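You operate a simulated robot arm through the tools that you are given. There is no shell and no other tool. Be economical: measure what you need, move in short steps, check, and stop when the job is done.

You run a simulated two-armed robot. Do the job below in one go: nothing can be reset, and whatever is moved stays where it is left.

JOB
Put the small grey pail on the white table away on the steel table. Then take the blue-handled jug on the white table and put it away on the steel table. Then fetch the blue can from the white table and stand it on top of the pulley there. Then take the short green reel on the white table and put it away on the top of the blue turntable. Then take the blue block from the green table and leave it on the steel table. Then take the blue ring gauge and leave it on the steel table. Do these in the order given. Set down upright: blue-handled jug, blue can.

The check looks at the end state, three seconds after you hand in, the way a careful person would. Anything else that was tipped, shoved, dropped, spilled or broken makes it a failure.

ROBOT AND FRAMES
Two 7-joint arms with two-finger parallel grippers on one trunk, on a base that drives. Base frame: it is fixed to the floor where the robot stands at the start and does not move with it; the origin is under the middle of the robot, x ahead of it, y to its left, z up. Units: mm, rad, N and s.
The left shoulder is at the start at [50, 165, 1180], the right one opposite. With the tool pointing down near the work surface each hand reaches from about 100 to 680 mm from the robot's upright axis, wherever it stands, measured 20 degrees to its own side. Places, roughly: blue block (8x5x4 cm) [-2200, -2900, 900]; blue can [500, -1000, 750]; blue ring gauge [-2500, -4000, 750]; blue-handled jug [750, -500, 750]; pulley [500, -750, 750]; short green reel (6x6x5 cm) [1000, -1000, 800]; small grey pail [500, 0, 750]; steel table [-2200, -5600, 800]; top of the blue turntable [3700, -2500, 800]. Payload 3.91 kg a hand.
The tool frame of a hand sits at the grasp point between the pads (the TCP): z along the fingers, y along the line on which they close. The tips reach 30 mm beyond it. The gripper opens to 110 mm. The fingers are 20 mm wide and 10 mm thick; the gripper's body (48 by 112 mm) begins 55 mm behind the TCP.
Orientation is that of the tool frame in the base frame, as a unit quaternion [w, x, y, z]. With the fingers straight down and closing along the base's y, the tool's x points along the base's -x, its y along +y and its z along -z.

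CONTROLS
- The arms move only by the tool arm_command. It takes "left_plan", "right_plan" or both (then of equal length, played together; a hand with none holds still); each is text: rows parted by semicolons, each of 6 numbers parted by spaces: the shift along the tool's x, y, z in mm, then the turn, a rotation vector about the tool's x, y, z in rad. In form: tx ty tz ax ay az; .... A call has 1 to 20 rows; each row shifts and turns the commanded pose from where the row before left it, along the tool's axes as they then stand. "left_hand" and "right_hand" are, for a hand that has rows, the finger opening in mm, from 0 to 110, set as the call begins (left out, the last holds). Each row takes 0.2 s and may step no farther than 50 mm and 0.15 rad from the row before; otherwise, or with a gripper value out of range, the whole call is refused. Where a pose cannot be reached the arm comes as near as it can. A force on the tool above 40 N (or 10 N above the force at the start of the call, whichever is more), or a blocked arm, ends the call early, and 0.2 s more pass. The fingers move at their own pace (about 45 mm/s each) and stop on an object; they squeeze with about 41 N. The grip force told is the motor's: it shows also when the fingers shut on nothing. Time passes only in rows, and 0.2 s behind the last, so rows that do not move let the fingers close. The reply holds the time, the measured pose of the TCP, the force on the tool along the base axes, the opening and the grip force, in the units named above and with some noise, with the torque about the TCP (base axes, N m) and any sound that the robot's microphone picked up, and new pictures: "views" is both (left out), scene, wrist or none (wrist: the cameras of the hands that moved).
- Cameras (640 x 400 px; columns grow to the right, rows downward): "scene" is now at [104.6, -37.6, 1343.4]; the picture's right is [-0.44, -0.90, 0.00], its down [-0.59, 0.29, -0.75] and it looks along [0.68, -0.33, -0.66] (base axes); focal length 244 px, centre (320, 200). "left" rides on the left gripper at [73, -17, -103] in its tool frame; the picture's right is [0.23, 0.97, 0.00], its down [-0.76, 0.18, -0.62] and it looks along [-0.61, 0.14, 0.78] (tool axes); focal length 222 px, centre (320, 200). "right" rides on the right gripper at [72, 17, -103] in its tool frame; the picture's right is [-0.23, 0.97, 0.00], its down [-0.76, -0.18, -0.62] and it looks along [-0.61, -0.14, 0.78] (tool axes); focal length 222 px, centre (320, 200). There is no depth. A picture from a camera that has moved, and an enlarged one, comes with that camera's place and axes in the base frame and with its lens.
- raise_lower(by): slides the trunk up (or, below 0, down) by that many mm; the arms and the scene camera ride with it, the base frame stays. It gives what a move gives, with no picture.
- steer(legs): drives the robot by 1 to 6 legs, each [ahead, left, turn to the left] in mm, mm and rad, along the robot's own axes; the way and the turn of a leg run together, so that a leg with both is an arc; at most 1500 mm and 3.142 rad a leg. The arms and the cameras ride along, it lands a little off, and it stops where it bumps. It gives what a move gives, and a new picture of the scene camera.
- turn_head(pan, tilt): turns the head with the scene camera to pan (to the left, within 1.396 rad either way) and tilt (down, from -0.506 to 1.204), counted from straight ahead of the robot. It gives what a move gives, and a new picture of the scene camera.
- zoom(camera, box): a new picture of the part [left, top, right, bottom] of that camera's present view, enlarged. No time passes.
- hand_in(): hands the job in; it is judged then, once.

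Go step by step. Nothing tells you exact positions but the pictures and the camera data: compare them with the known pose of the tool, close in by small moves and look again before you grip or let go. The budget is 186 turns and 260 pictures, counting those below and the enlarged ones. Unless the task says otherwise, let go and move clear before handing in, and close with one line.

The tools are called after "Emit:" as name(argument=value, ...) on one line, values as JSON. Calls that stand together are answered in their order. arm_command: Moves the arms, as the interface text tells. Its arguments: {"type":"object","properties":{"left_plan":{"type":"string"},"left_hand":{"type":"number"},"right_plan":{"type":"string"},"right_hand":{"type":"number"},"views":{"type":"string","enum":["both","scene","wrist","none"]}},"required":[]} The other tools are called the same way: raise_lower (by) slides the trunk up or down; steer (legs) drives the base; turn_head (pan, tilt) turns the head that bears the scene camera; zoom (camera, box) takes an enlarged picture of a part of a camera's view; hand_in () hands the job in.

At the start:

```text
clock: 0.0
left_ee_pos: [413.6, -58.4, 1124.4]
left_tcp_rot: [0.0, -0.002, 1.0, -0.001]
left_force: [0.2, -0.1, 0.5]
left_moment: [0.02, 0.0, 0.0]
left_gripper_width: 110.0
left_finger_force: 0.1
right_ee_pos: [341.2, -481.7, 1170.7]
right_tcp_rot: [0.0, 0.0, 1.0, 0.0]
right_force: [0.1, -0.9, -0.5]
right_moment: [0.02, -0.02, -0.02]
right_gripper_width: 110.0
right_finger_force: 0.1
trunk travel left (down, up): [-400.0, 103.0]
robot x, y, heading: [-0.8, -1.7, 0.002]
head pan, tilt: [-0.452, 0.719]
```

scene: 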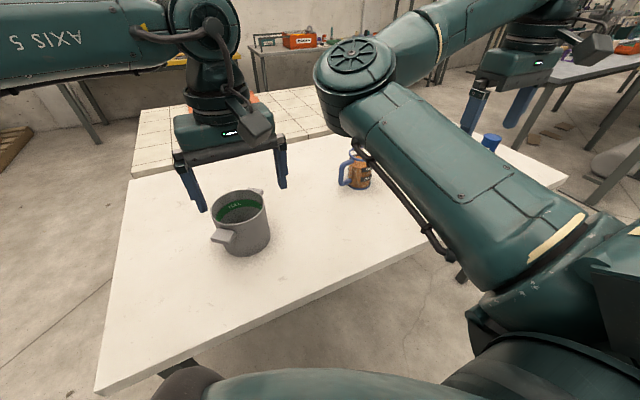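
right: 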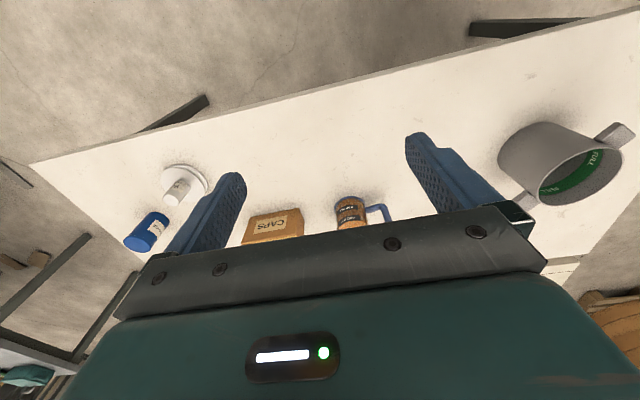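
left: 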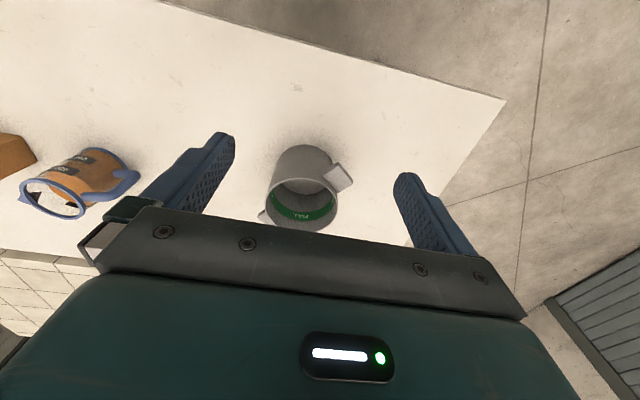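

I see the white table ahead with the pail, jug, caps box, pulley and can. I'll look closer at the pail and survey the surroundings first.

Emit:
zoom(camera="scene", box=[180, 150, 380, 275])

Emit:
turn_head(pan=-1.0, tilt=0.3)

```text
3.20 times, centred on (280, 212) of scene
camera zoom: at [104.6, -37.6, 1343.4], right [-0.44, -0.9, 0.0], down [-0.59, 0.29, -0.75], along [0.68, -0.33, -0.66], focal length 781 px, centre (448, 160)
```

zoom: 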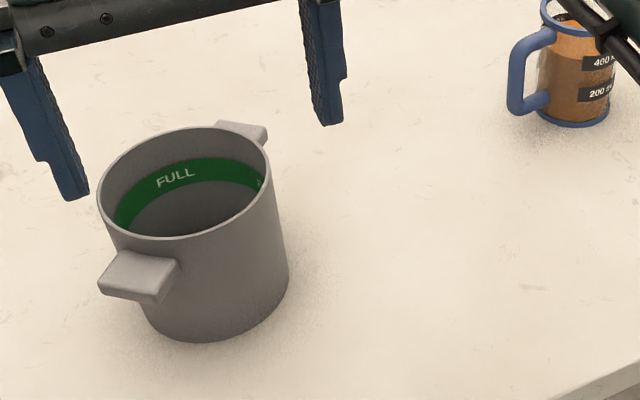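

```text
clock: 1.0
left_ee_pos: [412.5, -58.4, 1123.2]
left_tcp_rot: [0.0, -0.002, 1.0, 0.0]
left_force: [-0.4, 0.6, -0.6]
left_moment: [0.01, 0.05, 0.01]
left_gripper_width: 110.2
left_finger_force: 0.1
right_ee_pos: [342.5, -482.1, 1171.1]
right_tcp_rot: [0.001, -0.001, 1.0, 0.001]
right_force: [0.0, -0.8, 0.7]
right_moment: [-0.02, -0.01, 0.01]
right_gripper_width: 109.9
right_finger_force: 0.1
trunk travel left (down, up): [-400.0, 103.0]
robot x, y, heading: [0.1, -2.9, -0.0]
head pan, tilt: [-1.0, 0.3]
camera scene: at [79.4, -79.3, 1381.1], right [-0.84, -0.54, 0.0], down [-0.16, 0.25, -0.96], along [0.52, -0.8, -0.3], focal length 244 px, centre (320, 200)
```

scene: 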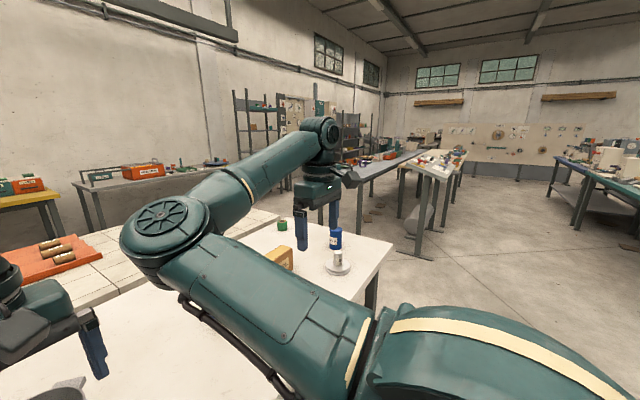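

The pail looks open at the top with two lugs, about 118 mm wide at the rim, around [550, -51]. I plan to grip its wall at the +y side, so I'll bring the left hand over there and look again.

Emit:
turn_head(pan=-0.25, tilt=0.75)

Emit:
arm_command(left_plan="-30 32 0 0 0 0; -30 32 0 0 0 0; 0 0 0 0 0 0", left_hand=50, views="both")

```text
clock: 2.1
left_ee_pos: [413.6, -58.8, 1124.1]
left_tcp_rot: [0.0, -0.001, 1.0, 0.001]
left_force: [0.3, 0.2, 0.3]
left_moment: [0.01, 0.0, 0.03]
left_gripper_width: 109.8
left_finger_force: 0.0
right_ee_pos: [340.3, -480.7, 1171.4]
right_tcp_rot: [0.0, 0.0, 1.0, 0.0]
right_force: [-0.4, 0.8, -0.1]
right_moment: [-0.04, 0.0, -0.03]
right_gripper_width: 110.2
right_finger_force: 0.0
trunk travel left (down, up): [-400.0, 103.0]
robot x, y, heading: [0.3, 1.9, -0.004]
head pan, tilt: [-0.25, 0.75]
camera scene: at [109.2, -21.3, 1340.8], right [-0.25, -0.97, 0.0], down [-0.66, 0.17, -0.73], along [0.71, -0.18, -0.68], focal length 244 px, centre (320, 200)
```

scene: 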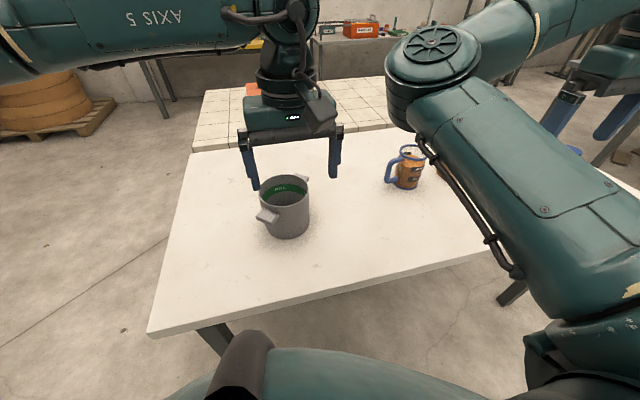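

```text
clock: 2.9
left_ee_pos: [472.8, 4.8, 1123.7]
left_tcp_rot: [0.0, 0.001, 1.0, 0.0]
left_force: [-0.1, -0.2, 0.1]
left_moment: [-0.05, -0.02, -0.02]
left_gripper_width: 49.9
left_finger_force: 0.0
right_ee_pos: [341.6, -481.9, 1171.5]
right_tcp_rot: [0.0, 0.0, 1.0, 0.0]
right_force: [0.0, 0.8, 0.3]
right_moment: [0.0, -0.02, 0.0]
right_gripper_width: 109.8
right_finger_force: 0.1
trunk travel left (down, up): [-400.0, 103.0]
robot x, y, heading: [-3.6, 0.8, 0.002]
head pan, tilt: [-0.25, 0.75]
camera scene: at [109.1, -21.5, 1340.8], right [-0.25, -0.97, 0.0], down [-0.66, 0.17, -0.73], along [0.71, -0.18, -0.68], focal length 244 px, centre (320, 200)
camera left: at [400.4, -11.4, 1226.4], right [-0.23, 0.97, 0.0], down [0.76, 0.18, 0.62], along [0.61, 0.14, -0.78], focal length 222 px, centre (320, 200)
```

scene: 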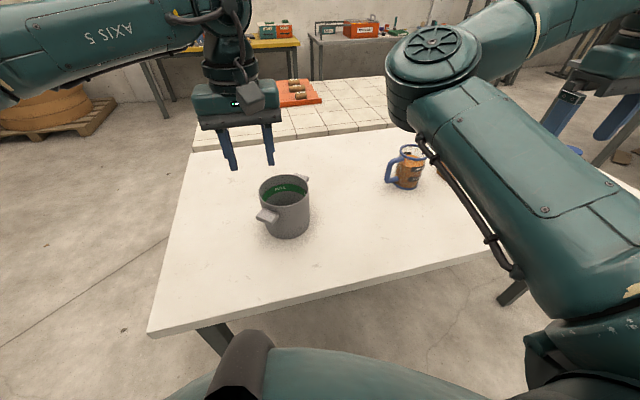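
left: 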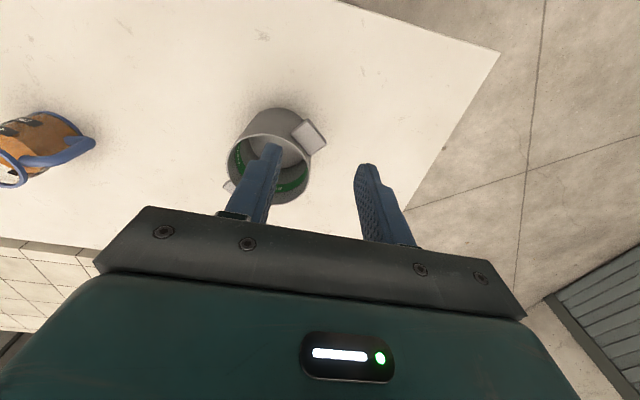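

The pail rim seems to be near [580, -50], z about 930–960. I'll close in with the left hand above its +y wall and look again.

Emit:
arm_command(left_plan="-35 3 35 0 0 0; -35 3 35 0 0 0; -30 0 20 0 0 0; 0 0 0 0 0 0", views="both")

```text
clock: 3.9
left_ee_pos: [572.2, 12.8, 1032.9]
left_tcp_rot: [0.0, -0.001, 1.0, 0.0]
left_force: [-0.1, 0.4, 0.6]
left_moment: [0.02, -0.02, -0.01]
left_gripper_width: 50.2
left_finger_force: 0.0
right_ee_pos: [341.1, -482.3, 1170.5]
right_tcp_rot: [0.0, -0.001, 1.0, 0.0]
right_force: [0.6, -0.2, -0.5]
right_moment: [-0.03, 0.01, -0.01]
right_gripper_width: 109.9
right_finger_force: 0.0
trunk travel left (down, up): [-400.0, 103.0]
robot x, y, heading: [2.4, -3.8, 0.004]
head pan, tilt: [-0.25, 0.75]
camera scene: at [109.0, -21.1, 1340.8], right [-0.25, -0.97, 0.0], down [-0.66, 0.17, -0.73], along [0.71, -0.18, -0.68], focal length 244 px, centre (320, 200)
camera left: at [500.3, -3.7, 1136.0], right [-0.23, 0.97, 0.0], down [0.76, 0.18, 0.62], along [0.61, 0.14, -0.78], focal length 222 px, centre (320, 200)
```

scene: 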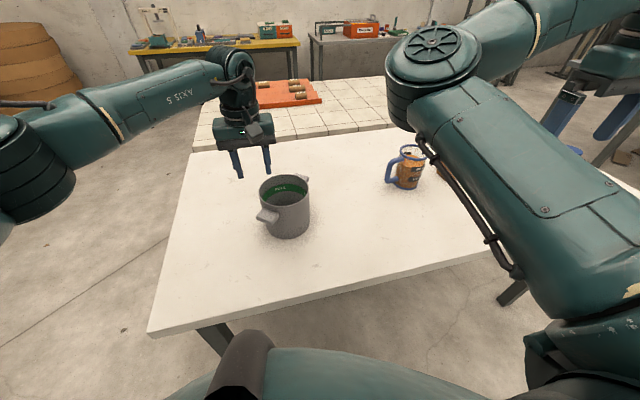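
left: 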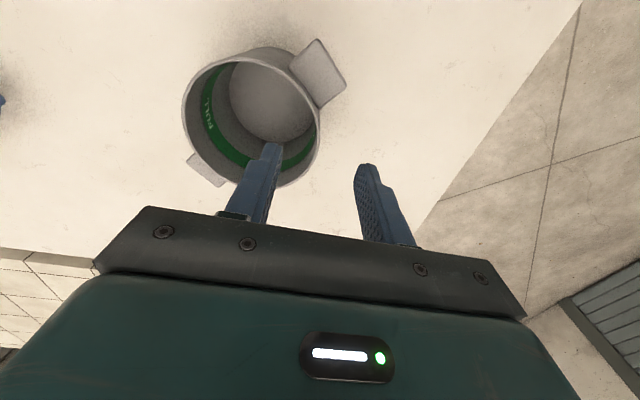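

The pail is empty, with its rim centred near [580, -45] at z 950 and radius about 58, and the lugs clear of the +y wall. I'll lower the hand to straddle the wall.

Emit:
arm_command(left_plan="-10 -1 33 0 0 0; 0 0 33 0 0 0; 0 0 31 0 0 0; 0 0 0 0 0 0", views="both")

```text
clock: 4.9
left_ee_pos: [584.1, 13.4, 936.4]
left_tcp_rot: [0.002, -0.002, 1.0, 0.0]
left_force: [0.2, 0.2, 0.0]
left_moment: [0.02, 0.0, -0.02]
left_gripper_width: 49.9
left_finger_force: 0.2
right_ee_pos: [340.6, -481.8, 1171.0]
right_tcp_rot: [0.0, 0.0, 1.0, 0.0]
right_force: [0.3, 0.1, 1.0]
right_moment: [0.01, -0.02, 0.02]
right_gripper_width: 110.0
right_finger_force: 0.0
trunk travel left (down, up): [-400.0, 103.0]
robot x, y, heading: [-1.6, -6.3, 0.0]
head pan, tilt: [-0.25, 0.75]
camera scene: at [109.0, -21.2, 1340.8], right [-0.25, -0.97, 0.0], down [-0.66, 0.17, -0.73], along [0.71, -0.18, -0.68], focal length 244 px, centre (320, 200)
camera left: at [511.6, -3.6, 1039.3], right [-0.23, 0.97, 0.0], down [0.76, 0.18, 0.62], along [0.61, 0.14, -0.78], focal length 222 px, centre (320, 200)
```

scene: 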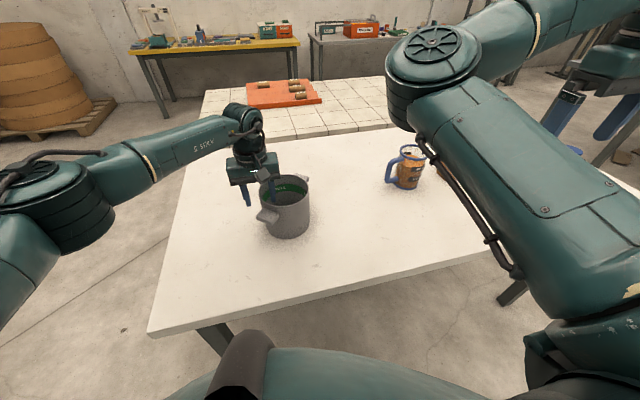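
left: 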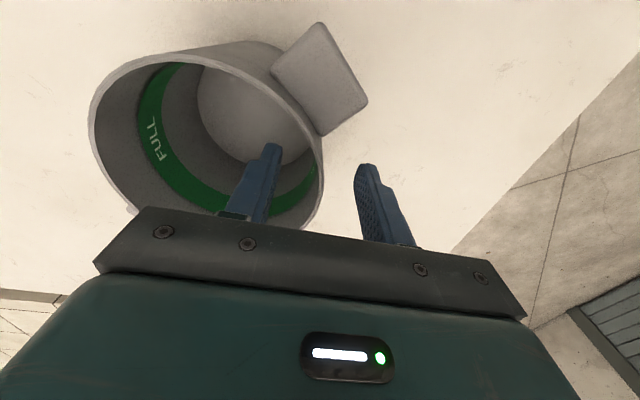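

The wall sits between the fingers. Closing.

Emit:
arm_command(left_plan="0 -2 6 0 0 0; 0 0 0 0 0 0; 0 0 0 0 0 0; 0 0 0 0 0 0; 0 0 0 0 0 0", left_hand=0, views="wrist")

Emit:
arm_command(left_plan="0 0 -20 0 0 0; 0 0 -40 0 0 0; 0 0 -40 0 0 0; 0 0 -40 0 0 0; 0 0 0 0 0 0", views="both")

```text
clock: 6.1
left_ee_pos: [583.2, 10.2, 930.8]
left_tcp_rot: [0.0, -0.001, 1.0, -0.001]
left_force: [-0.2, -1.1, 3.0]
left_moment: [-0.56, 0.17, -0.09]
left_gripper_width: 2.4
left_finger_force: 41.2
right_ee_pos: [341.7, -481.8, 1170.4]
right_tcp_rot: [0.0, 0.0, 1.0, -0.001]
right_force: [0.2, -0.1, 1.3]
right_moment: [-0.01, 0.02, 0.03]
right_gripper_width: 110.1
right_finger_force: 0.1
trunk travel left (down, up): [-400.0, 103.0]
robot x, y, heading: [0.9, -5.2, -0.003]
head pan, tilt: [-0.25, 0.75]
camera left: at [510.3, -6.6, 1034.5], right [-0.23, 0.97, 0.0], down [0.76, 0.18, 0.62], along [0.61, 0.14, -0.78], focal length 222 px, centre (320, 200)
```

left: 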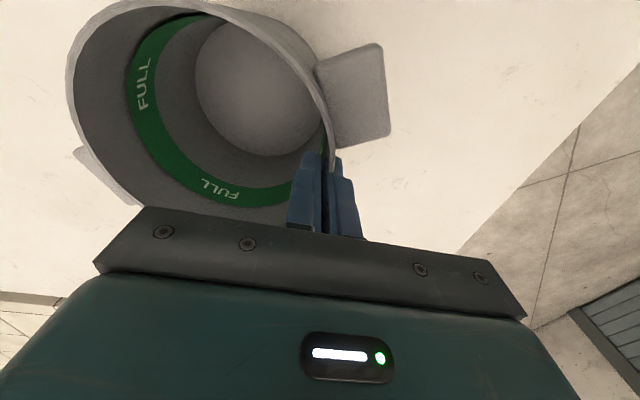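

```text
clock: 7.3
left_ee_pos: [584.6, 10.3, 1073.0]
left_tcp_rot: [0.0, 0.0, 1.0, 0.0]
left_force: [0.3, 0.1, -1.5]
left_moment: [0.12, -0.01, 0.0]
left_gripper_width: 2.2
left_finger_force: 40.8
right_ee_pos: [341.4, -481.5, 1170.7]
right_tcp_rot: [0.0, -0.001, 1.0, 0.0]
right_force: [0.0, -1.0, -0.2]
right_moment: [-0.02, 0.01, 0.01]
right_gripper_width: 110.4
right_finger_force: 0.1
trunk travel left (down, up): [-400.0, 103.0]
robot x, y, heading: [-0.9, 0.1, 0.003]
head pan, tilt: [-0.25, 0.75]
camera scene: at [109.6, -21.2, 1340.7], right [-0.25, -0.97, 0.0], down [-0.66, 0.17, -0.73], along [0.71, -0.18, -0.68], focal length 244 px, centre (320, 200)
camera left: at [512.3, -6.4, 1175.9], right [-0.23, 0.97, 0.0], down [0.76, 0.18, 0.62], along [0.61, 0.14, -0.78], focal length 222 px, centre (320, 200)
```

scene: 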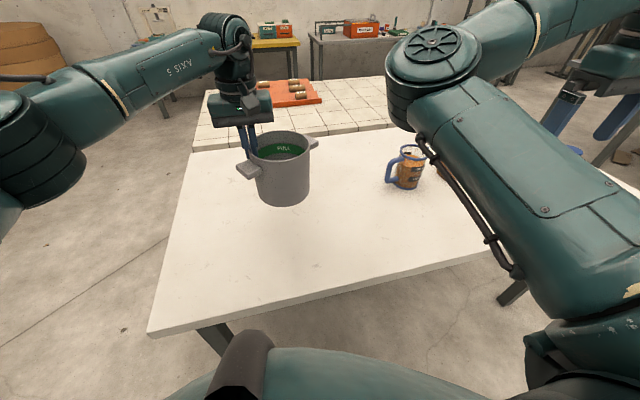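
left: 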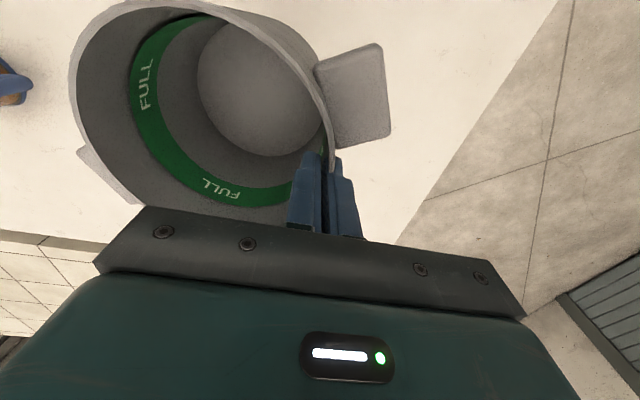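

The pail is held and light. I'll back away from the table, turn to face -y, and look where the steel table is.

Emit:
arm_command(left_plan="40 0 -20 0 0 0; 40 0 0 0 0 0; 40 0 0 0 0 0; 40 0 0 0 0 0", views="none")

Emit:
turn_head(pan=-1.396, tilt=0.3)

Emit:
steer(legs=[[-400, 0, 0]])

```text
clock: 8.3
left_ee_pos: [423.9, 8.7, 1088.9]
left_tcp_rot: [0.001, -0.002, 1.0, 0.0]
left_force: [-1.0, -0.5, -1.9]
left_moment: [0.07, 0.0, 0.0]
left_gripper_width: 2.2
left_finger_force: 41.7
right_ee_pos: [340.3, -481.3, 1171.2]
right_tcp_rot: [0.001, 0.0, 1.0, 0.0]
right_force: [0.1, 0.3, 1.0]
right_moment: [-0.01, -0.01, 0.0]
right_gripper_width: 110.2
right_finger_force: 0.0
trunk travel left (down, up): [-400.0, 103.0]
robot x, y, heading: [1.3, 1.2, 0.005]
head pan, tilt: [-0.25, 0.75]
```

```text
clock: 9.6
left_ee_pos: [424.7, 8.6, 1089.6]
left_tcp_rot: [-0.001, -0.001, 1.0, 0.0]
left_force: [-0.6, -0.3, -1.7]
left_moment: [0.06, -0.02, 0.0]
left_gripper_width: 2.3
left_finger_force: 40.8
right_ee_pos: [341.7, -482.4, 1171.6]
right_tcp_rot: [0.0, 0.0, 1.0, 0.0]
right_force: [0.0, 0.3, -0.6]
right_moment: [0.03, -0.03, 0.01]
right_gripper_width: 110.1
right_finger_force: 0.1
trunk travel left (down, up): [-400.0, 103.0]
robot x, y, heading: [-2.1, 2.4, -0.002]
head pan, tilt: [-1.396, 0.3]
camera scene: at [45.3, -92.8, 1381.1], right [-0.98, -0.17, 0.0], down [-0.05, 0.29, -0.96], along [0.17, -0.94, -0.3], focal length 244 px, centre (320, 200)
```

scene: 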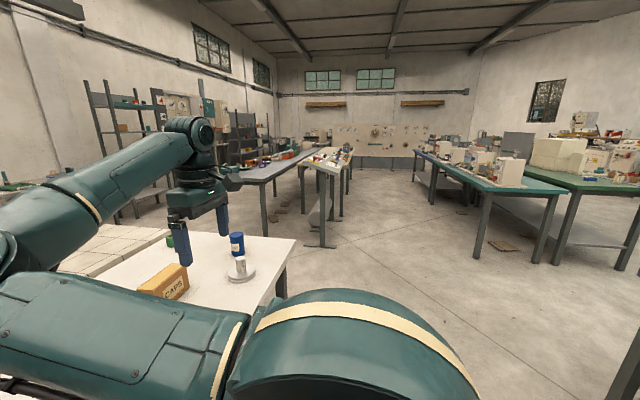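

```text
clock: 12.1
left_ee_pos: [27.3, 7.9, 1088.8]
left_tcp_rot: [0.0, 0.0, 1.0, 0.0]
left_force: [1.1, -0.9, -1.7]
left_moment: [0.08, -0.03, 0.01]
left_gripper_width: 2.2
left_finger_force: 40.7
right_ee_pos: [-57.1, -481.8, 1170.6]
right_tcp_rot: [0.0, 0.001, 1.0, 0.0]
right_force: [0.2, -0.2, -0.1]
right_moment: [0.01, 0.05, 0.01]
right_gripper_width: 109.5
right_finger_force: 0.1
trunk travel left (down, up): [-400.0, 103.0]
robot x, y, heading: [-396.7, -0.3, -0.002]
head pan, tilt: [-1.396, 0.3]
camera scene: at [-352.5, -92.5, 1381.2], right [-0.99, -0.17, 0.0], down [-0.05, 0.29, -0.96], along [0.16, -0.94, -0.3], focal length 244 px, centre (320, 200)
```

scene: 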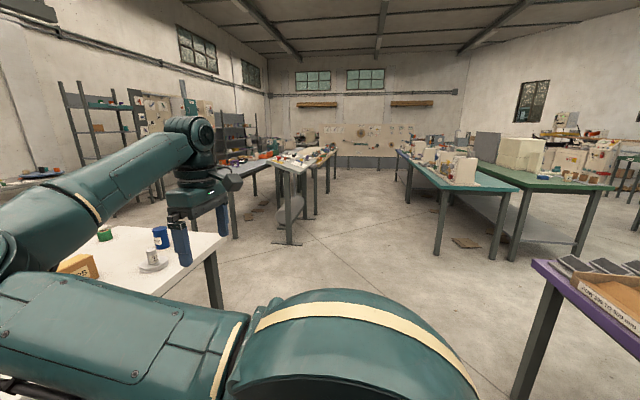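

Clear floor lies ahead towards -y; a purple-edged table is on the right. I'll turn right and look with the head level.

Emit:
steer(legs=[[0, 0, -1.57]])

Emit:
turn_head(pan=-0.5, tilt=0.3)

Emit:
turn_head(pan=0.2, tilt=0.3)

```text
clock: 16.3
left_ee_pos: [-387.1, -424.3, 1088.1]
left_tcp_rot: [0.0, 0.705, 0.71, 0.0]
left_force: [-0.6, 0.7, -1.3]
left_moment: [-0.01, -0.12, 0.0]
left_gripper_width: 2.2
left_finger_force: 40.8
right_ee_pos: [-878.3, -343.7, 1170.3]
right_tcp_rot: [-0.001, 0.706, 0.709, 0.001]
right_force: [0.0, 0.0, -0.7]
right_moment: [-0.02, 0.01, 0.03]
right_gripper_width: 110.0
right_finger_force: 0.0
trunk travel left (down, up): [-400.0, 103.0]
robot x, y, heading: [-397.1, 1.5, -1.565]
head pan, tilt: [-1.396, 0.3]
camera scene: at [-489.2, -46.5, 1381.2], right [-0.18, 0.98, 0.0], down [0.29, 0.05, -0.96], along [-0.94, -0.17, -0.3], focal length 244 px, centre (320, 200)
```

scene: 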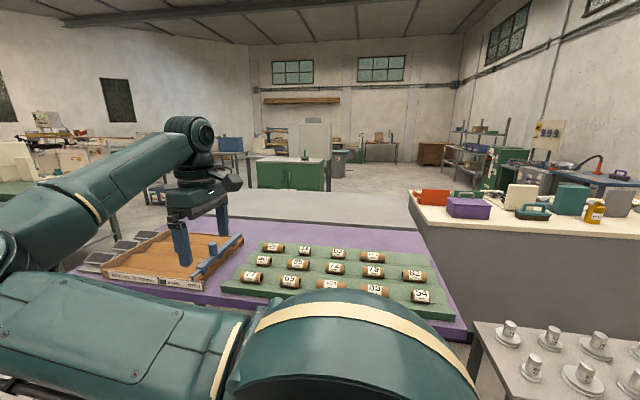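

```text
clock: 17.5
left_ee_pos: [-385.3, -422.7, 1088.7]
left_tcp_rot: [0.001, 0.705, 0.709, 0.0]
left_force: [1.0, -0.6, -1.9]
left_moment: [-0.03, -0.08, 0.0]
left_gripper_width: 2.4
left_finger_force: 40.7
right_ee_pos: [-878.2, -343.3, 1171.0]
right_tcp_rot: [0.001, 0.705, 0.709, 0.0]
right_force: [0.6, 0.2, -0.2]
right_moment: [0.0, -0.04, -0.01]
right_gripper_width: 110.5
right_finger_force: 0.0
trunk travel left (down, up): [-400.0, 103.0]
robot x, y, heading: [-399.7, 2.3, -1.567]
head pan, tilt: [-0.499, 0.3]
camera scene: at [-441.6, -112.0, 1381.2], right [-0.88, 0.47, 0.0], down [0.14, 0.26, -0.96], along [-0.45, -0.84, -0.3], focal length 244 px, centre (320, 200)
```

scene: 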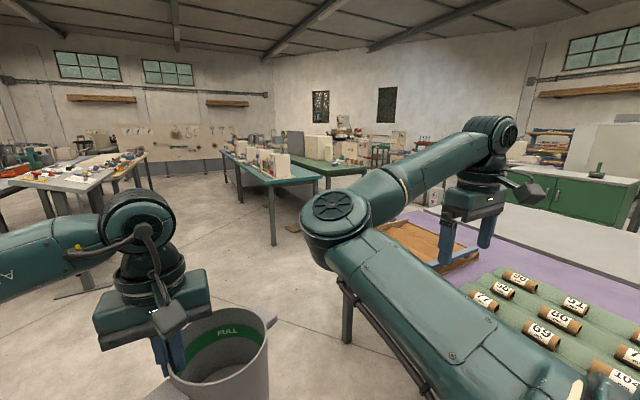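

```text
clock: 18.6
left_ee_pos: [-387.1, -422.7, 1088.4]
left_tcp_rot: [0.0, 0.704, 0.71, 0.0]
left_force: [1.0, 0.4, -1.9]
left_moment: [0.01, -0.08, -0.03]
left_gripper_width: 2.4
left_finger_force: 41.2
right_ee_pos: [-877.0, -343.6, 1171.5]
right_tcp_rot: [0.0, 0.705, 0.709, 0.0]
right_force: [0.2, 0.6, 0.0]
right_moment: [0.01, 0.03, -0.03]
right_gripper_width: 110.1
right_finger_force: 0.1
trunk travel left (down, up): [-400.0, 103.0]
robot x, y, heading: [-397.0, -1.4, -1.564]
head pan, tilt: [0.201, 0.3]
camera scene: at [-378.2, -121.2, 1381.2], right [-0.98, -0.2, 0.0], down [-0.06, 0.29, -0.96], along [0.19, -0.94, -0.3], focal length 244 px, centre (320, 200)
```

scene: 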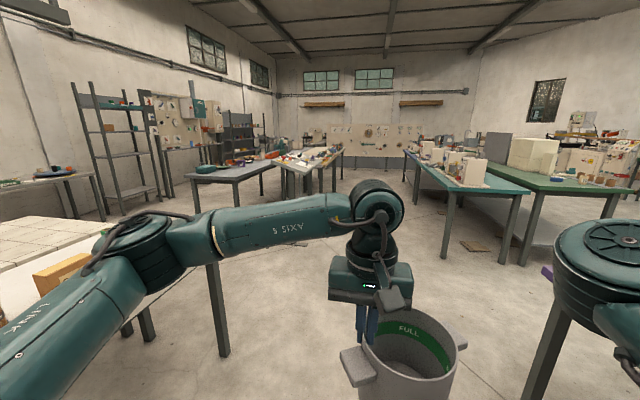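

The aisle ahead is open, between the papers table on the left and the teal and green tables on the right. I'll tuck the right hand in and drive down the middle of the aisle.

Emit:
arm_command(right_plan="40 40 0 0 0 0; 0 40 0 0 0 0; 0 40 0 0 0 0; 0 40 0 0 0 0; 0 40 0 0 0 0", views="none")

Emit:
steer(legs=[[1450, -250, 0]])

```text
refused: row 1 steps farther than a row can; nothing moved
```

```text
clock: 25.8
left_ee_pos: [-604.2, -1862.0, 1088.5]
left_tcp_rot: [0.0, 0.696, 0.718, 0.0]
left_force: [0.0, 0.0, -0.9]
left_moment: [-0.03, -0.06, -0.01]
left_gripper_width: 2.4
left_finger_force: 41.3
right_ee_pos: [-1097.6, -1794.0, 1171.0]
right_tcp_rot: [0.0, 0.697, 0.718, 0.0]
right_force: [1.0, 0.4, -0.1]
right_moment: [0.03, 0.02, -0.02]
right_gripper_width: 110.4
right_finger_force: 0.1
trunk travel left (down, up): [-400.0, 103.0]
robot x, y, heading: [-622.1, -1436.6, -1.539]
head pan, tilt: [0.201, 0.3]
camera scene: at [-604.5, -1558.8, 1381.1], right [-0.97, -0.23, 0.0], down [-0.07, 0.29, -0.96], along [0.22, -0.93, -0.3], focal length 244 px, centre (320, 200)
```

scene: 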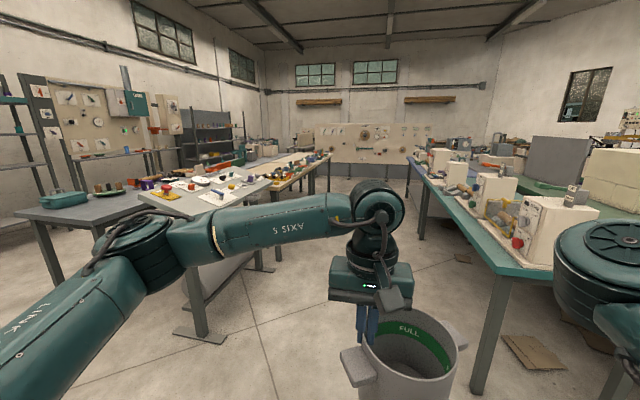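

I see the teal table's near corner at about [-1090, -2510], so I'll keep nearer the aisle's middle. I'll tuck the right hand and drive on.

Emit:
arm_command(right_plan="0 40 0 0 0 0; 0 40 0 0 0 0; 0 40 0 0 0 0; 0 40 0 0 0 0; 0 40 0 0 0 0", views="none")

Emit:
steer(legs=[[1450, 150, 0]])

Emit:
turn_head(pan=-0.4, tilt=0.25)

```text
clock: 27.0
left_ee_pos: [-604.8, -1860.8, 1089.2]
left_tcp_rot: [0.0, 0.696, 0.718, 0.0]
left_force: [0.4, 0.0, -1.8]
left_moment: [0.01, -0.08, -0.02]
left_gripper_width: 2.4
left_finger_force: 41.1
right_ee_pos: [-1006.4, -1788.5, 1171.5]
right_tcp_rot: [0.001, 0.697, 0.717, 0.001]
right_force: [0.2, 0.7, -0.1]
right_moment: [-0.01, -0.01, -0.01]
right_gripper_width: 110.0
right_finger_force: 0.0
right hand out of reach, approached as far as the arm can: row 3, 4, 5
trunk travel left (down, up): [-400.0, 103.0]
robot x, y, heading: [-627.0, -1438.3, -1.54]
head pan, tilt: [0.201, 0.3]
```

```text
clock: 34.2
left_ee_pos: [-421.2, -3301.8, 1088.4]
left_tcp_rot: [0.0, 0.699, 0.715, 0.0]
left_force: [-0.1, 0.5, -1.3]
left_moment: [0.01, -0.07, 0.02]
left_gripper_width: 2.2
left_finger_force: 40.6
right_ee_pos: [-823.8, -3223.9, 1171.2]
right_tcp_rot: [0.001, 0.7, 0.715, 0.0]
right_force: [-0.1, 0.5, 0.4]
right_moment: [0.01, 0.0, 0.0]
right_gripper_width: 110.2
right_finger_force: 0.1
trunk travel left (down, up): [-400.0, 103.0]
robot x, y, heading: [-439.4, -2876.8, -1.553]
head pan, tilt: [0.201, 0.3]
camera scene: at [-418.8, -2998.7, 1381.1], right [-0.98, -0.22, 0.0], down [-0.06, 0.29, -0.96], along [0.21, -0.93, -0.3], focal length 244 px, centre (320, 200)
```

scene: 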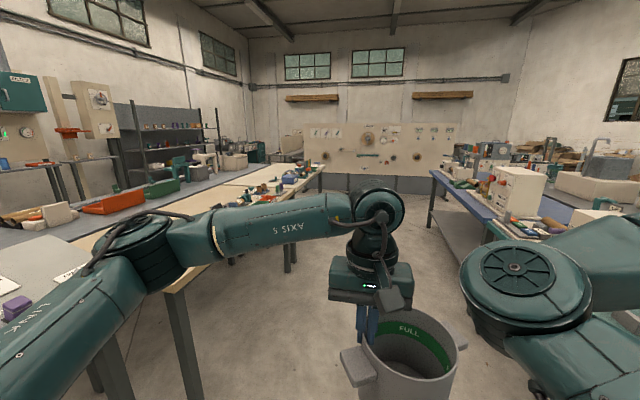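

```text
clock: 35.2
left_ee_pos: [-421.7, -3301.9, 1088.8]
left_tcp_rot: [0.0, 0.699, 0.715, 0.0]
left_force: [-0.6, -0.6, -1.4]
left_moment: [0.01, -0.08, -0.02]
left_gripper_width: 2.2
left_finger_force: 40.7
right_ee_pos: [-823.6, -3223.9, 1171.9]
right_tcp_rot: [0.0, 0.7, 0.714, 0.0]
right_force: [0.6, 0.5, 0.1]
right_moment: [0.0, 0.0, 0.01]
right_gripper_width: 110.1
right_finger_force: 0.0
trunk travel left (down, up): [-400.0, 103.0]
robot x, y, heading: [-441.0, -2879.6, -1.551]
head pan, tilt: [-0.4, 0.25]
camera scene: at [-473.8, -2994.2, 1385.9], right [-0.93, 0.37, 0.0], down [0.09, 0.23, -0.97], along [-0.36, -0.9, -0.25], focal length 244 px, centre (320, 200)
```

scene: 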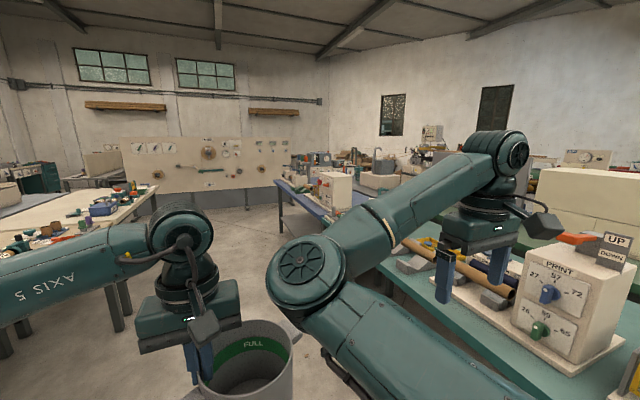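

Aisle still open ahead; the steel table should be further on to the right. Driving on another 1.4 m and looking right.

Emit:
steer(legs=[[1450, -50, 0]])

Emit:
turn_head(pan=-0.9, tilt=0.25)

```text
clock: 42.5
left_ee_pos: [-447.6, -4760.0, 1089.2]
left_tcp_rot: [0.0, 0.701, 0.713, 0.0]
left_force: [-0.9, -0.2, -1.0]
left_moment: [-0.01, -0.08, 0.05]
left_gripper_width: 2.4
left_finger_force: 40.8
right_ee_pos: [-848.2, -4681.4, 1171.8]
right_tcp_rot: [0.001, 0.702, 0.713, 0.0]
right_force: [0.5, -0.4, -0.1]
right_moment: [0.0, -0.01, 0.0]
right_gripper_width: 110.0
right_finger_force: 0.1
trunk travel left (down, up): [-400.0, 103.0]
robot x, y, heading: [-465.7, -4339.2, -1.556]
head pan, tilt: [-0.4, 0.25]
camera scene: at [-497.8, -4452.4, 1385.9], right [-0.93, 0.37, 0.0], down [0.09, 0.23, -0.97], along [-0.36, -0.9, -0.25], focal length 244 px, centre (320, 200)
```

scene: 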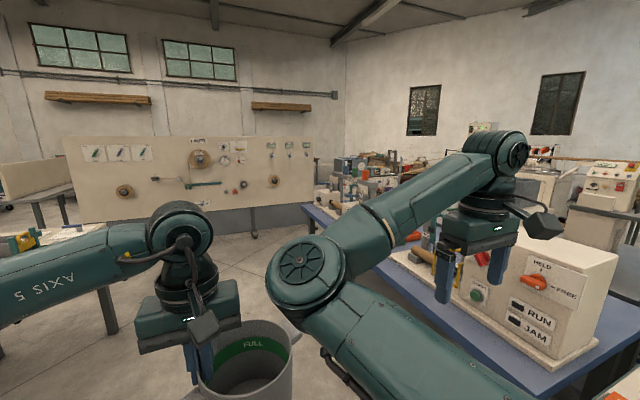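

```text
clock: 43.4
left_ee_pos: [-447.7, -4759.2, 1088.0]
left_tcp_rot: [0.0, 0.701, 0.713, 0.0]
left_force: [-0.1, 0.3, -1.2]
left_moment: [-0.01, -0.05, 0.0]
left_gripper_width: 2.2
left_finger_force: 41.2
right_ee_pos: [-848.2, -4679.8, 1171.0]
right_tcp_rot: [0.0, 0.702, 0.713, 0.0]
right_force: [-0.4, -0.6, 0.3]
right_moment: [0.0, 0.03, 0.03]
right_gripper_width: 110.0
right_finger_force: 0.0
trunk travel left (down, up): [-400.0, 103.0]
robot x, y, heading: [-468.9, -4336.0, -1.554]
head pan, tilt: [-0.901, 0.25]
camera scene: at [-535.0, -4424.9, 1385.9], right [-0.63, 0.77, 0.0], down [0.19, 0.16, -0.97], along [-0.75, -0.61, -0.25], focal length 244 px, centre (320, 200)
```

scene: 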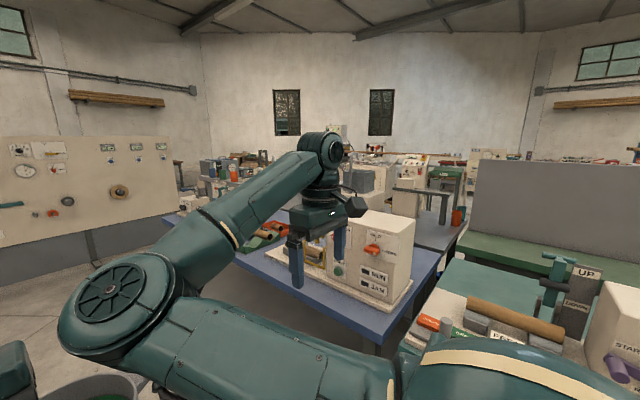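

The steel table should lie behind the blue table, near [-2200, -5600]. I'll go on past the blue table's far end to view it.

Emit:
steer(legs=[[1200, 50, 0]])

Emit:
zoom(camera="scene", box=[160, 120, 640, 400])

```text
clock: 49.5
left_ee_pos: [-369.5, -5961.9, 1088.4]
left_tcp_rot: [0.0, 0.698, 0.716, 0.001]
left_force: [0.9, -1.5, -1.6]
left_moment: [0.0, -0.07, -0.03]
left_gripper_width: 2.5
left_finger_force: 41.3
right_ee_pos: [-772.1, -5883.7, 1171.5]
right_tcp_rot: [0.0, 0.698, 0.716, 0.001]
right_force: [0.3, -0.5, -0.7]
right_moment: [0.01, 0.01, -0.01]
right_gripper_width: 109.9
right_finger_force: 0.0
trunk travel left (down, up): [-400.0, 103.0]
robot x, y, heading: [-389.5, -5536.0, -1.547]
head pan, tilt: [-0.901, 0.25]
camera scene: at [-460.9, -5627.0, 1385.9], right [-0.64, 0.77, 0.0], down [0.19, 0.16, -0.97], along [-0.74, -0.62, -0.25], focal length 244 px, centre (320, 200)
```

scene: 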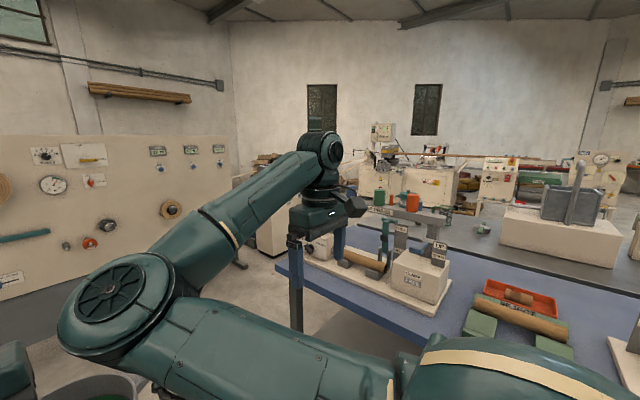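

```text
1.33 times, centred on (400, 260) of scene
camera zoom: at [-460.9, -5627.0, 1385.9], right [-0.64, 0.77, 0.0], down [0.19, 0.16, -0.97], along [-0.74, -0.62, -0.25], focal length 325 px, centre (213, 120)
```

zoom: 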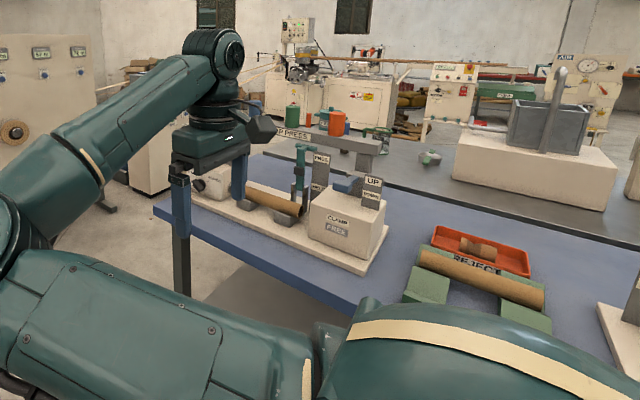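

The steel table is behind the blue one, with its end at about y -6360. There is a gap of around 1.7 m before the pinboard, so I'll drive round the end.

Emit:
steer(legs=[[1450, 0, 0], [0, 0, -1.57]])

Emit:
turn_head(pan=-0.35, tilt=0.4)

```text
clock: 60.2
left_ee_pos: [-810.3, -6947.9, 1088.5]
left_tcp_rot: [0.0, 1.0, 0.004, 0.0]
left_force: [-0.5, -0.6, -0.7]
left_moment: [-0.08, -0.03, -0.01]
left_gripper_width: 2.2
left_finger_force: 41.2
right_ee_pos: [-726.7, -6548.1, 1171.9]
right_tcp_rot: [0.0, 1.0, 0.003, 0.0]
right_force: [0.7, -0.1, 0.0]
right_moment: [0.01, 0.03, -0.02]
right_gripper_width: 109.9
right_finger_force: 0.2
trunk travel left (down, up): [-400.0, 103.0]
robot x, y, heading: [-386.7, -6940.1, -3.134]
head pan, tilt: [-0.901, 0.25]
camera scene: at [-474.5, -6864.9, 1385.9], right [0.78, 0.63, 0.0], down [0.15, -0.19, -0.97], along [-0.61, 0.76, -0.25], focal length 244 px, centre (320, 200)
```

scene: 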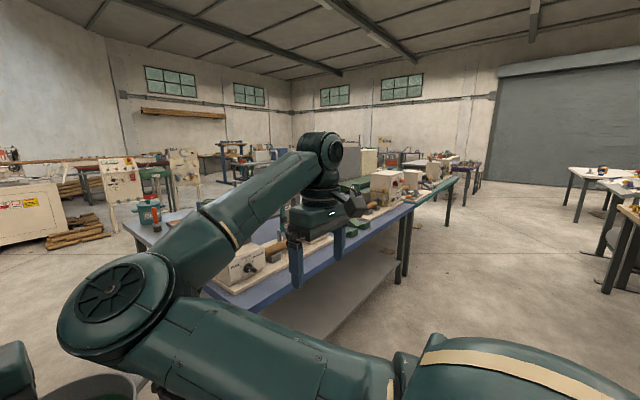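

```text
clock: 61.2
left_ee_pos: [-809.6, -6949.0, 1088.8]
left_tcp_rot: [0.001, 1.0, 0.003, 0.0]
left_force: [0.0, -0.5, -0.8]
left_moment: [-0.1, 0.02, 0.0]
left_gripper_width: 2.2
left_finger_force: 40.9
right_ee_pos: [-727.7, -6547.8, 1170.8]
right_tcp_rot: [0.0, 1.0, 0.003, 0.0]
right_force: [-0.3, -0.6, -0.6]
right_moment: [-0.02, 0.03, 0.03]
right_gripper_width: 109.8
right_finger_force: 0.1
trunk travel left (down, up): [-400.0, 103.0]
robot x, y, heading: [-384.4, -6939.6, -3.14]
head pan, tilt: [-0.351, 0.4]
camera scene: at [-503.2, -6906.5, 1371.9], right [0.34, 0.94, 0.0], down [0.37, -0.13, -0.92], along [-0.87, 0.31, -0.39], focal length 244 px, centre (320, 200)
```

scene: 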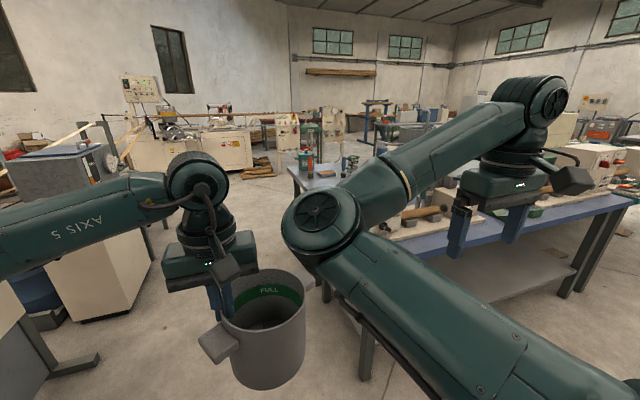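

The far side of the steel table has plenty of floor. I'll drive further and look right at it.

Emit:
steer(legs=[[1400, 50, 0]])

Emit:
turn_head(pan=-1.1, tilt=0.4)

```text
clock: 68.3
left_ee_pos: [-2239.7, -7033.2, 1088.5]
left_tcp_rot: [0.0, 1.0, 0.016, 0.0]
left_force: [-0.8, -0.2, -1.8]
left_moment: [-0.06, 0.0, 0.01]
left_gripper_width: 2.8
left_finger_force: 41.3
right_ee_pos: [-2166.0, -6629.9, 1172.0]
right_tcp_rot: [0.0, 1.0, 0.015, 0.0]
right_force: [0.6, 0.3, -0.4]
right_moment: [0.01, -0.02, 0.01]
right_gripper_width: 109.8
right_finger_force: 0.1
trunk travel left (down, up): [-400.0, 103.0]
robot x, y, heading: [-1817.5, -7010.3, -3.109]
head pan, tilt: [-0.351, 0.4]
camera scene: at [-1933.7, -6984.1, 1371.9], right [0.32, 0.95, 0.0], down [0.37, -0.12, -0.92], along [-0.87, 0.29, -0.39], focal length 244 px, centre (320, 200)
```

scene: 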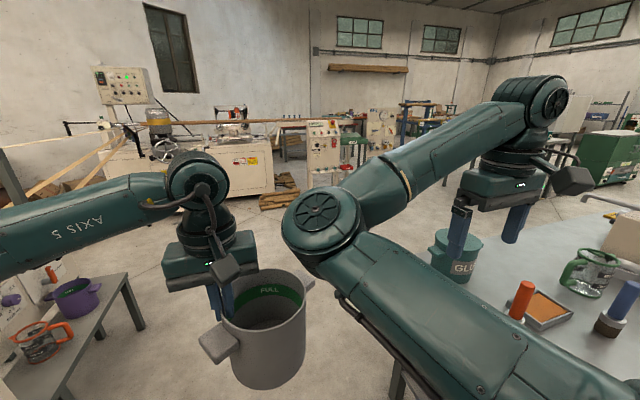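

```text
clock: 69.4
left_ee_pos: [-2239.6, -7034.2, 1087.0]
left_tcp_rot: [0.0, 1.0, 0.016, -0.001]
left_force: [0.3, 0.0, -1.3]
left_moment: [-0.05, 0.0, 0.0]
left_gripper_width: 2.3
left_finger_force: 41.1
right_ee_pos: [-2166.5, -6630.9, 1172.2]
right_tcp_rot: [0.0, 1.0, 0.015, 0.0]
right_force: [1.0, -0.5, 1.1]
right_moment: [0.01, 0.01, 0.02]
right_gripper_width: 110.0
right_finger_force: 0.1
trunk travel left (down, up): [-400.0, 103.0]
robot x, y, heading: [-1813.5, -7011.4, -3.113]
head pan, tilt: [-1.1, 0.4]
camera scene: at [-1890.2, -6932.1, 1371.9], right [0.88, 0.48, 0.0], down [0.19, -0.34, -0.92], along [-0.44, 0.81, -0.39], focal length 244 px, centre (320, 200)
```

scene: 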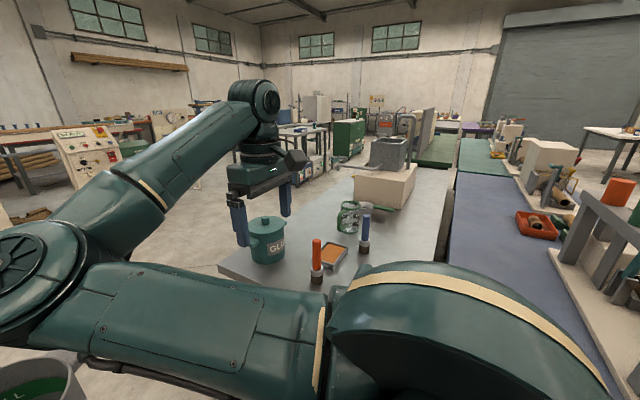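

The steel table spans roughly x -2480 to -1880 with its end at y -6510. The near end is crowded, so I'll go round to its far long side. First a shorter step, keeping away from the low table on my left.

Emit:
steer(legs=[[500, -60, -0.03]])

Emit:
turn_head(pan=0.6, tilt=0.6)

```text
clock: 72.4
left_ee_pos: [-2746.3, -6975.2, 1088.2]
left_tcp_rot: [0.0, 1.0, 0.006, 0.0]
left_force: [-0.3, 0.5, -1.3]
left_moment: [-0.07, -0.02, 0.0]
left_gripper_width: 2.0
left_finger_force: 40.8
right_ee_pos: [-2664.1, -6572.6, 1172.3]
right_tcp_rot: [0.0, 1.0, 0.004, 0.0]
right_force: [0.1, -0.6, -0.9]
right_moment: [0.01, 0.0, 0.01]
right_gripper_width: 110.2
right_finger_force: 0.0
trunk travel left (down, up): [-400.0, 103.0]
robot x, y, heading: [-2318.0, -6962.6, -3.131]
head pan, tilt: [-1.1, 0.4]
camera scene: at [-2394.1, -6881.4, 1371.9], right [0.89, 0.46, 0.0], down [0.18, -0.35, -0.92], along [-0.42, 0.82, -0.39], focal length 244 px, centre (320, 200)
```

scene: 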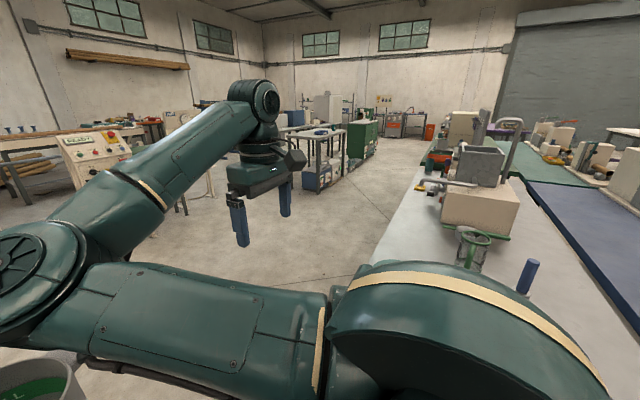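

```text
clock: 74.1
left_ee_pos: [-2745.4, -6975.5, 1088.1]
left_tcp_rot: [0.0, 1.0, 0.005, 0.0]
left_force: [0.1, 0.3, -0.1]
left_moment: [-0.12, 0.01, 0.01]
left_gripper_width: 2.1
left_finger_force: 40.3
right_ee_pos: [-2663.6, -6574.2, 1171.9]
right_tcp_rot: [0.0, 1.0, 0.005, 0.0]
right_force: [-0.4, -0.2, 0.1]
right_moment: [0.0, 0.02, 0.02]
right_gripper_width: 109.9
right_finger_force: 0.1
trunk travel left (down, up): [-400.0, 103.0]
robot x, y, heading: [-2319.8, -6965.3, -3.136]
head pan, tilt: [0.6, 0.6]
camera scene: at [-2423.4, -7014.2, 1353.7], right [-0.57, 0.82, 0.0], down [0.46, 0.32, -0.83], along [-0.68, -0.47, -0.56], focal length 244 px, centre (320, 200)
```

scene: 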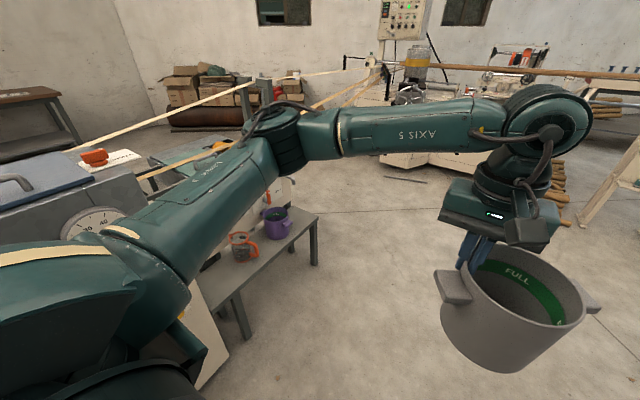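

The low table lies well to the south (edge about y -7700), so the way is clear. I'll go round and face the steel table from its far side.

Emit:
steer(legs=[[850, 0, 0], [0, 0, -1.57], [900, 0, 0], [0, 0, -1.57]])

Emit:
turn_head(pan=-0.3, tilt=0.6)

```text
clock: 90.8
left_ee_pos: [-2782.9, -6025.3, 1086.9]
left_tcp_rot: [0.001, -0.026, 1.0, 0.0]
left_force: [0.1, 0.5, -2.4]
left_moment: [0.09, -0.01, -0.02]
left_gripper_width: 2.3
left_finger_force: 41.2
right_ee_pos: [-2849.5, -6428.0, 1172.6]
right_tcp_rot: [0.0, -0.026, 1.0, 0.0]
right_force: [-0.4, 0.3, 0.3]
right_moment: [0.0, -0.03, 0.06]
right_gripper_width: 110.0
right_finger_force: 0.1
trunk travel left (down, up): [-400.0, 103.0]
robot x, y, heading: [-3206.5, -6051.7, 0.051]
head pan, tilt: [0.6, 0.6]
camera scene: at [-3108.3, -6001.5, 1353.7], right [0.61, -0.8, 0.0], down [-0.45, -0.34, -0.83], along [0.66, 0.5, -0.56], focal length 244 px, centre (320, 200)
```

scene: 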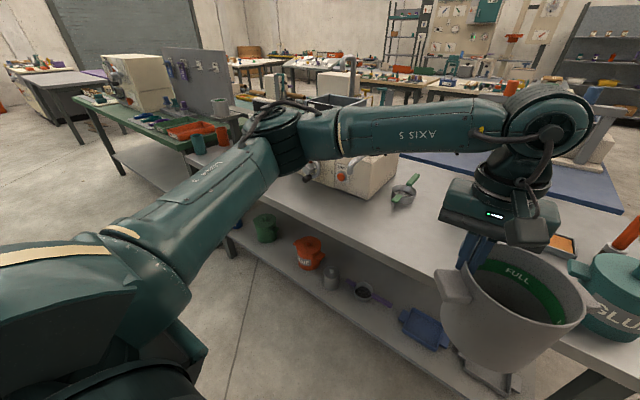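

```text
clock: 92.0
left_ee_pos: [-2784.0, -6025.9, 1088.8]
left_tcp_rot: [0.0, -0.026, 1.0, -0.001]
left_force: [0.2, 0.1, -0.9]
left_moment: [0.06, 0.04, 0.02]
left_gripper_width: 2.4
left_finger_force: 40.7
right_ee_pos: [-2848.5, -6428.7, 1172.4]
right_tcp_rot: [0.0, -0.025, 1.0, 0.0]
right_force: [-0.2, -0.1, -0.1]
right_moment: [0.03, 0.03, 0.0]
right_gripper_width: 110.0
right_finger_force: 0.1
trunk travel left (down, up): [-400.0, 103.0]
robot x, y, heading: [-3207.1, -6052.5, 0.053]
head pan, tilt: [-0.3, 0.6]
camera scene: at [-3092.9, -6076.7, 1353.7], right [-0.25, -0.97, 0.0], down [-0.55, 0.14, -0.83], along [0.8, -0.2, -0.56], focal length 244 px, centre (320, 200)
```

scene: 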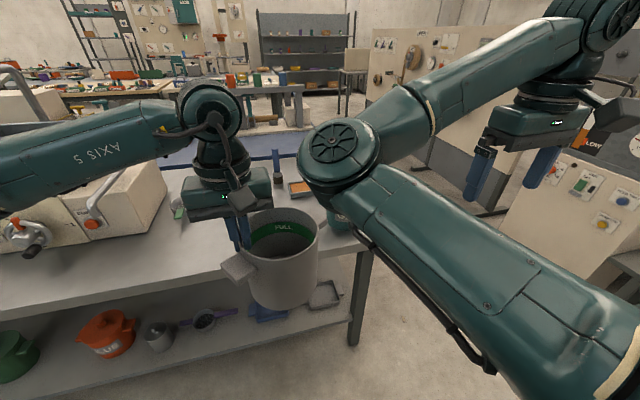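

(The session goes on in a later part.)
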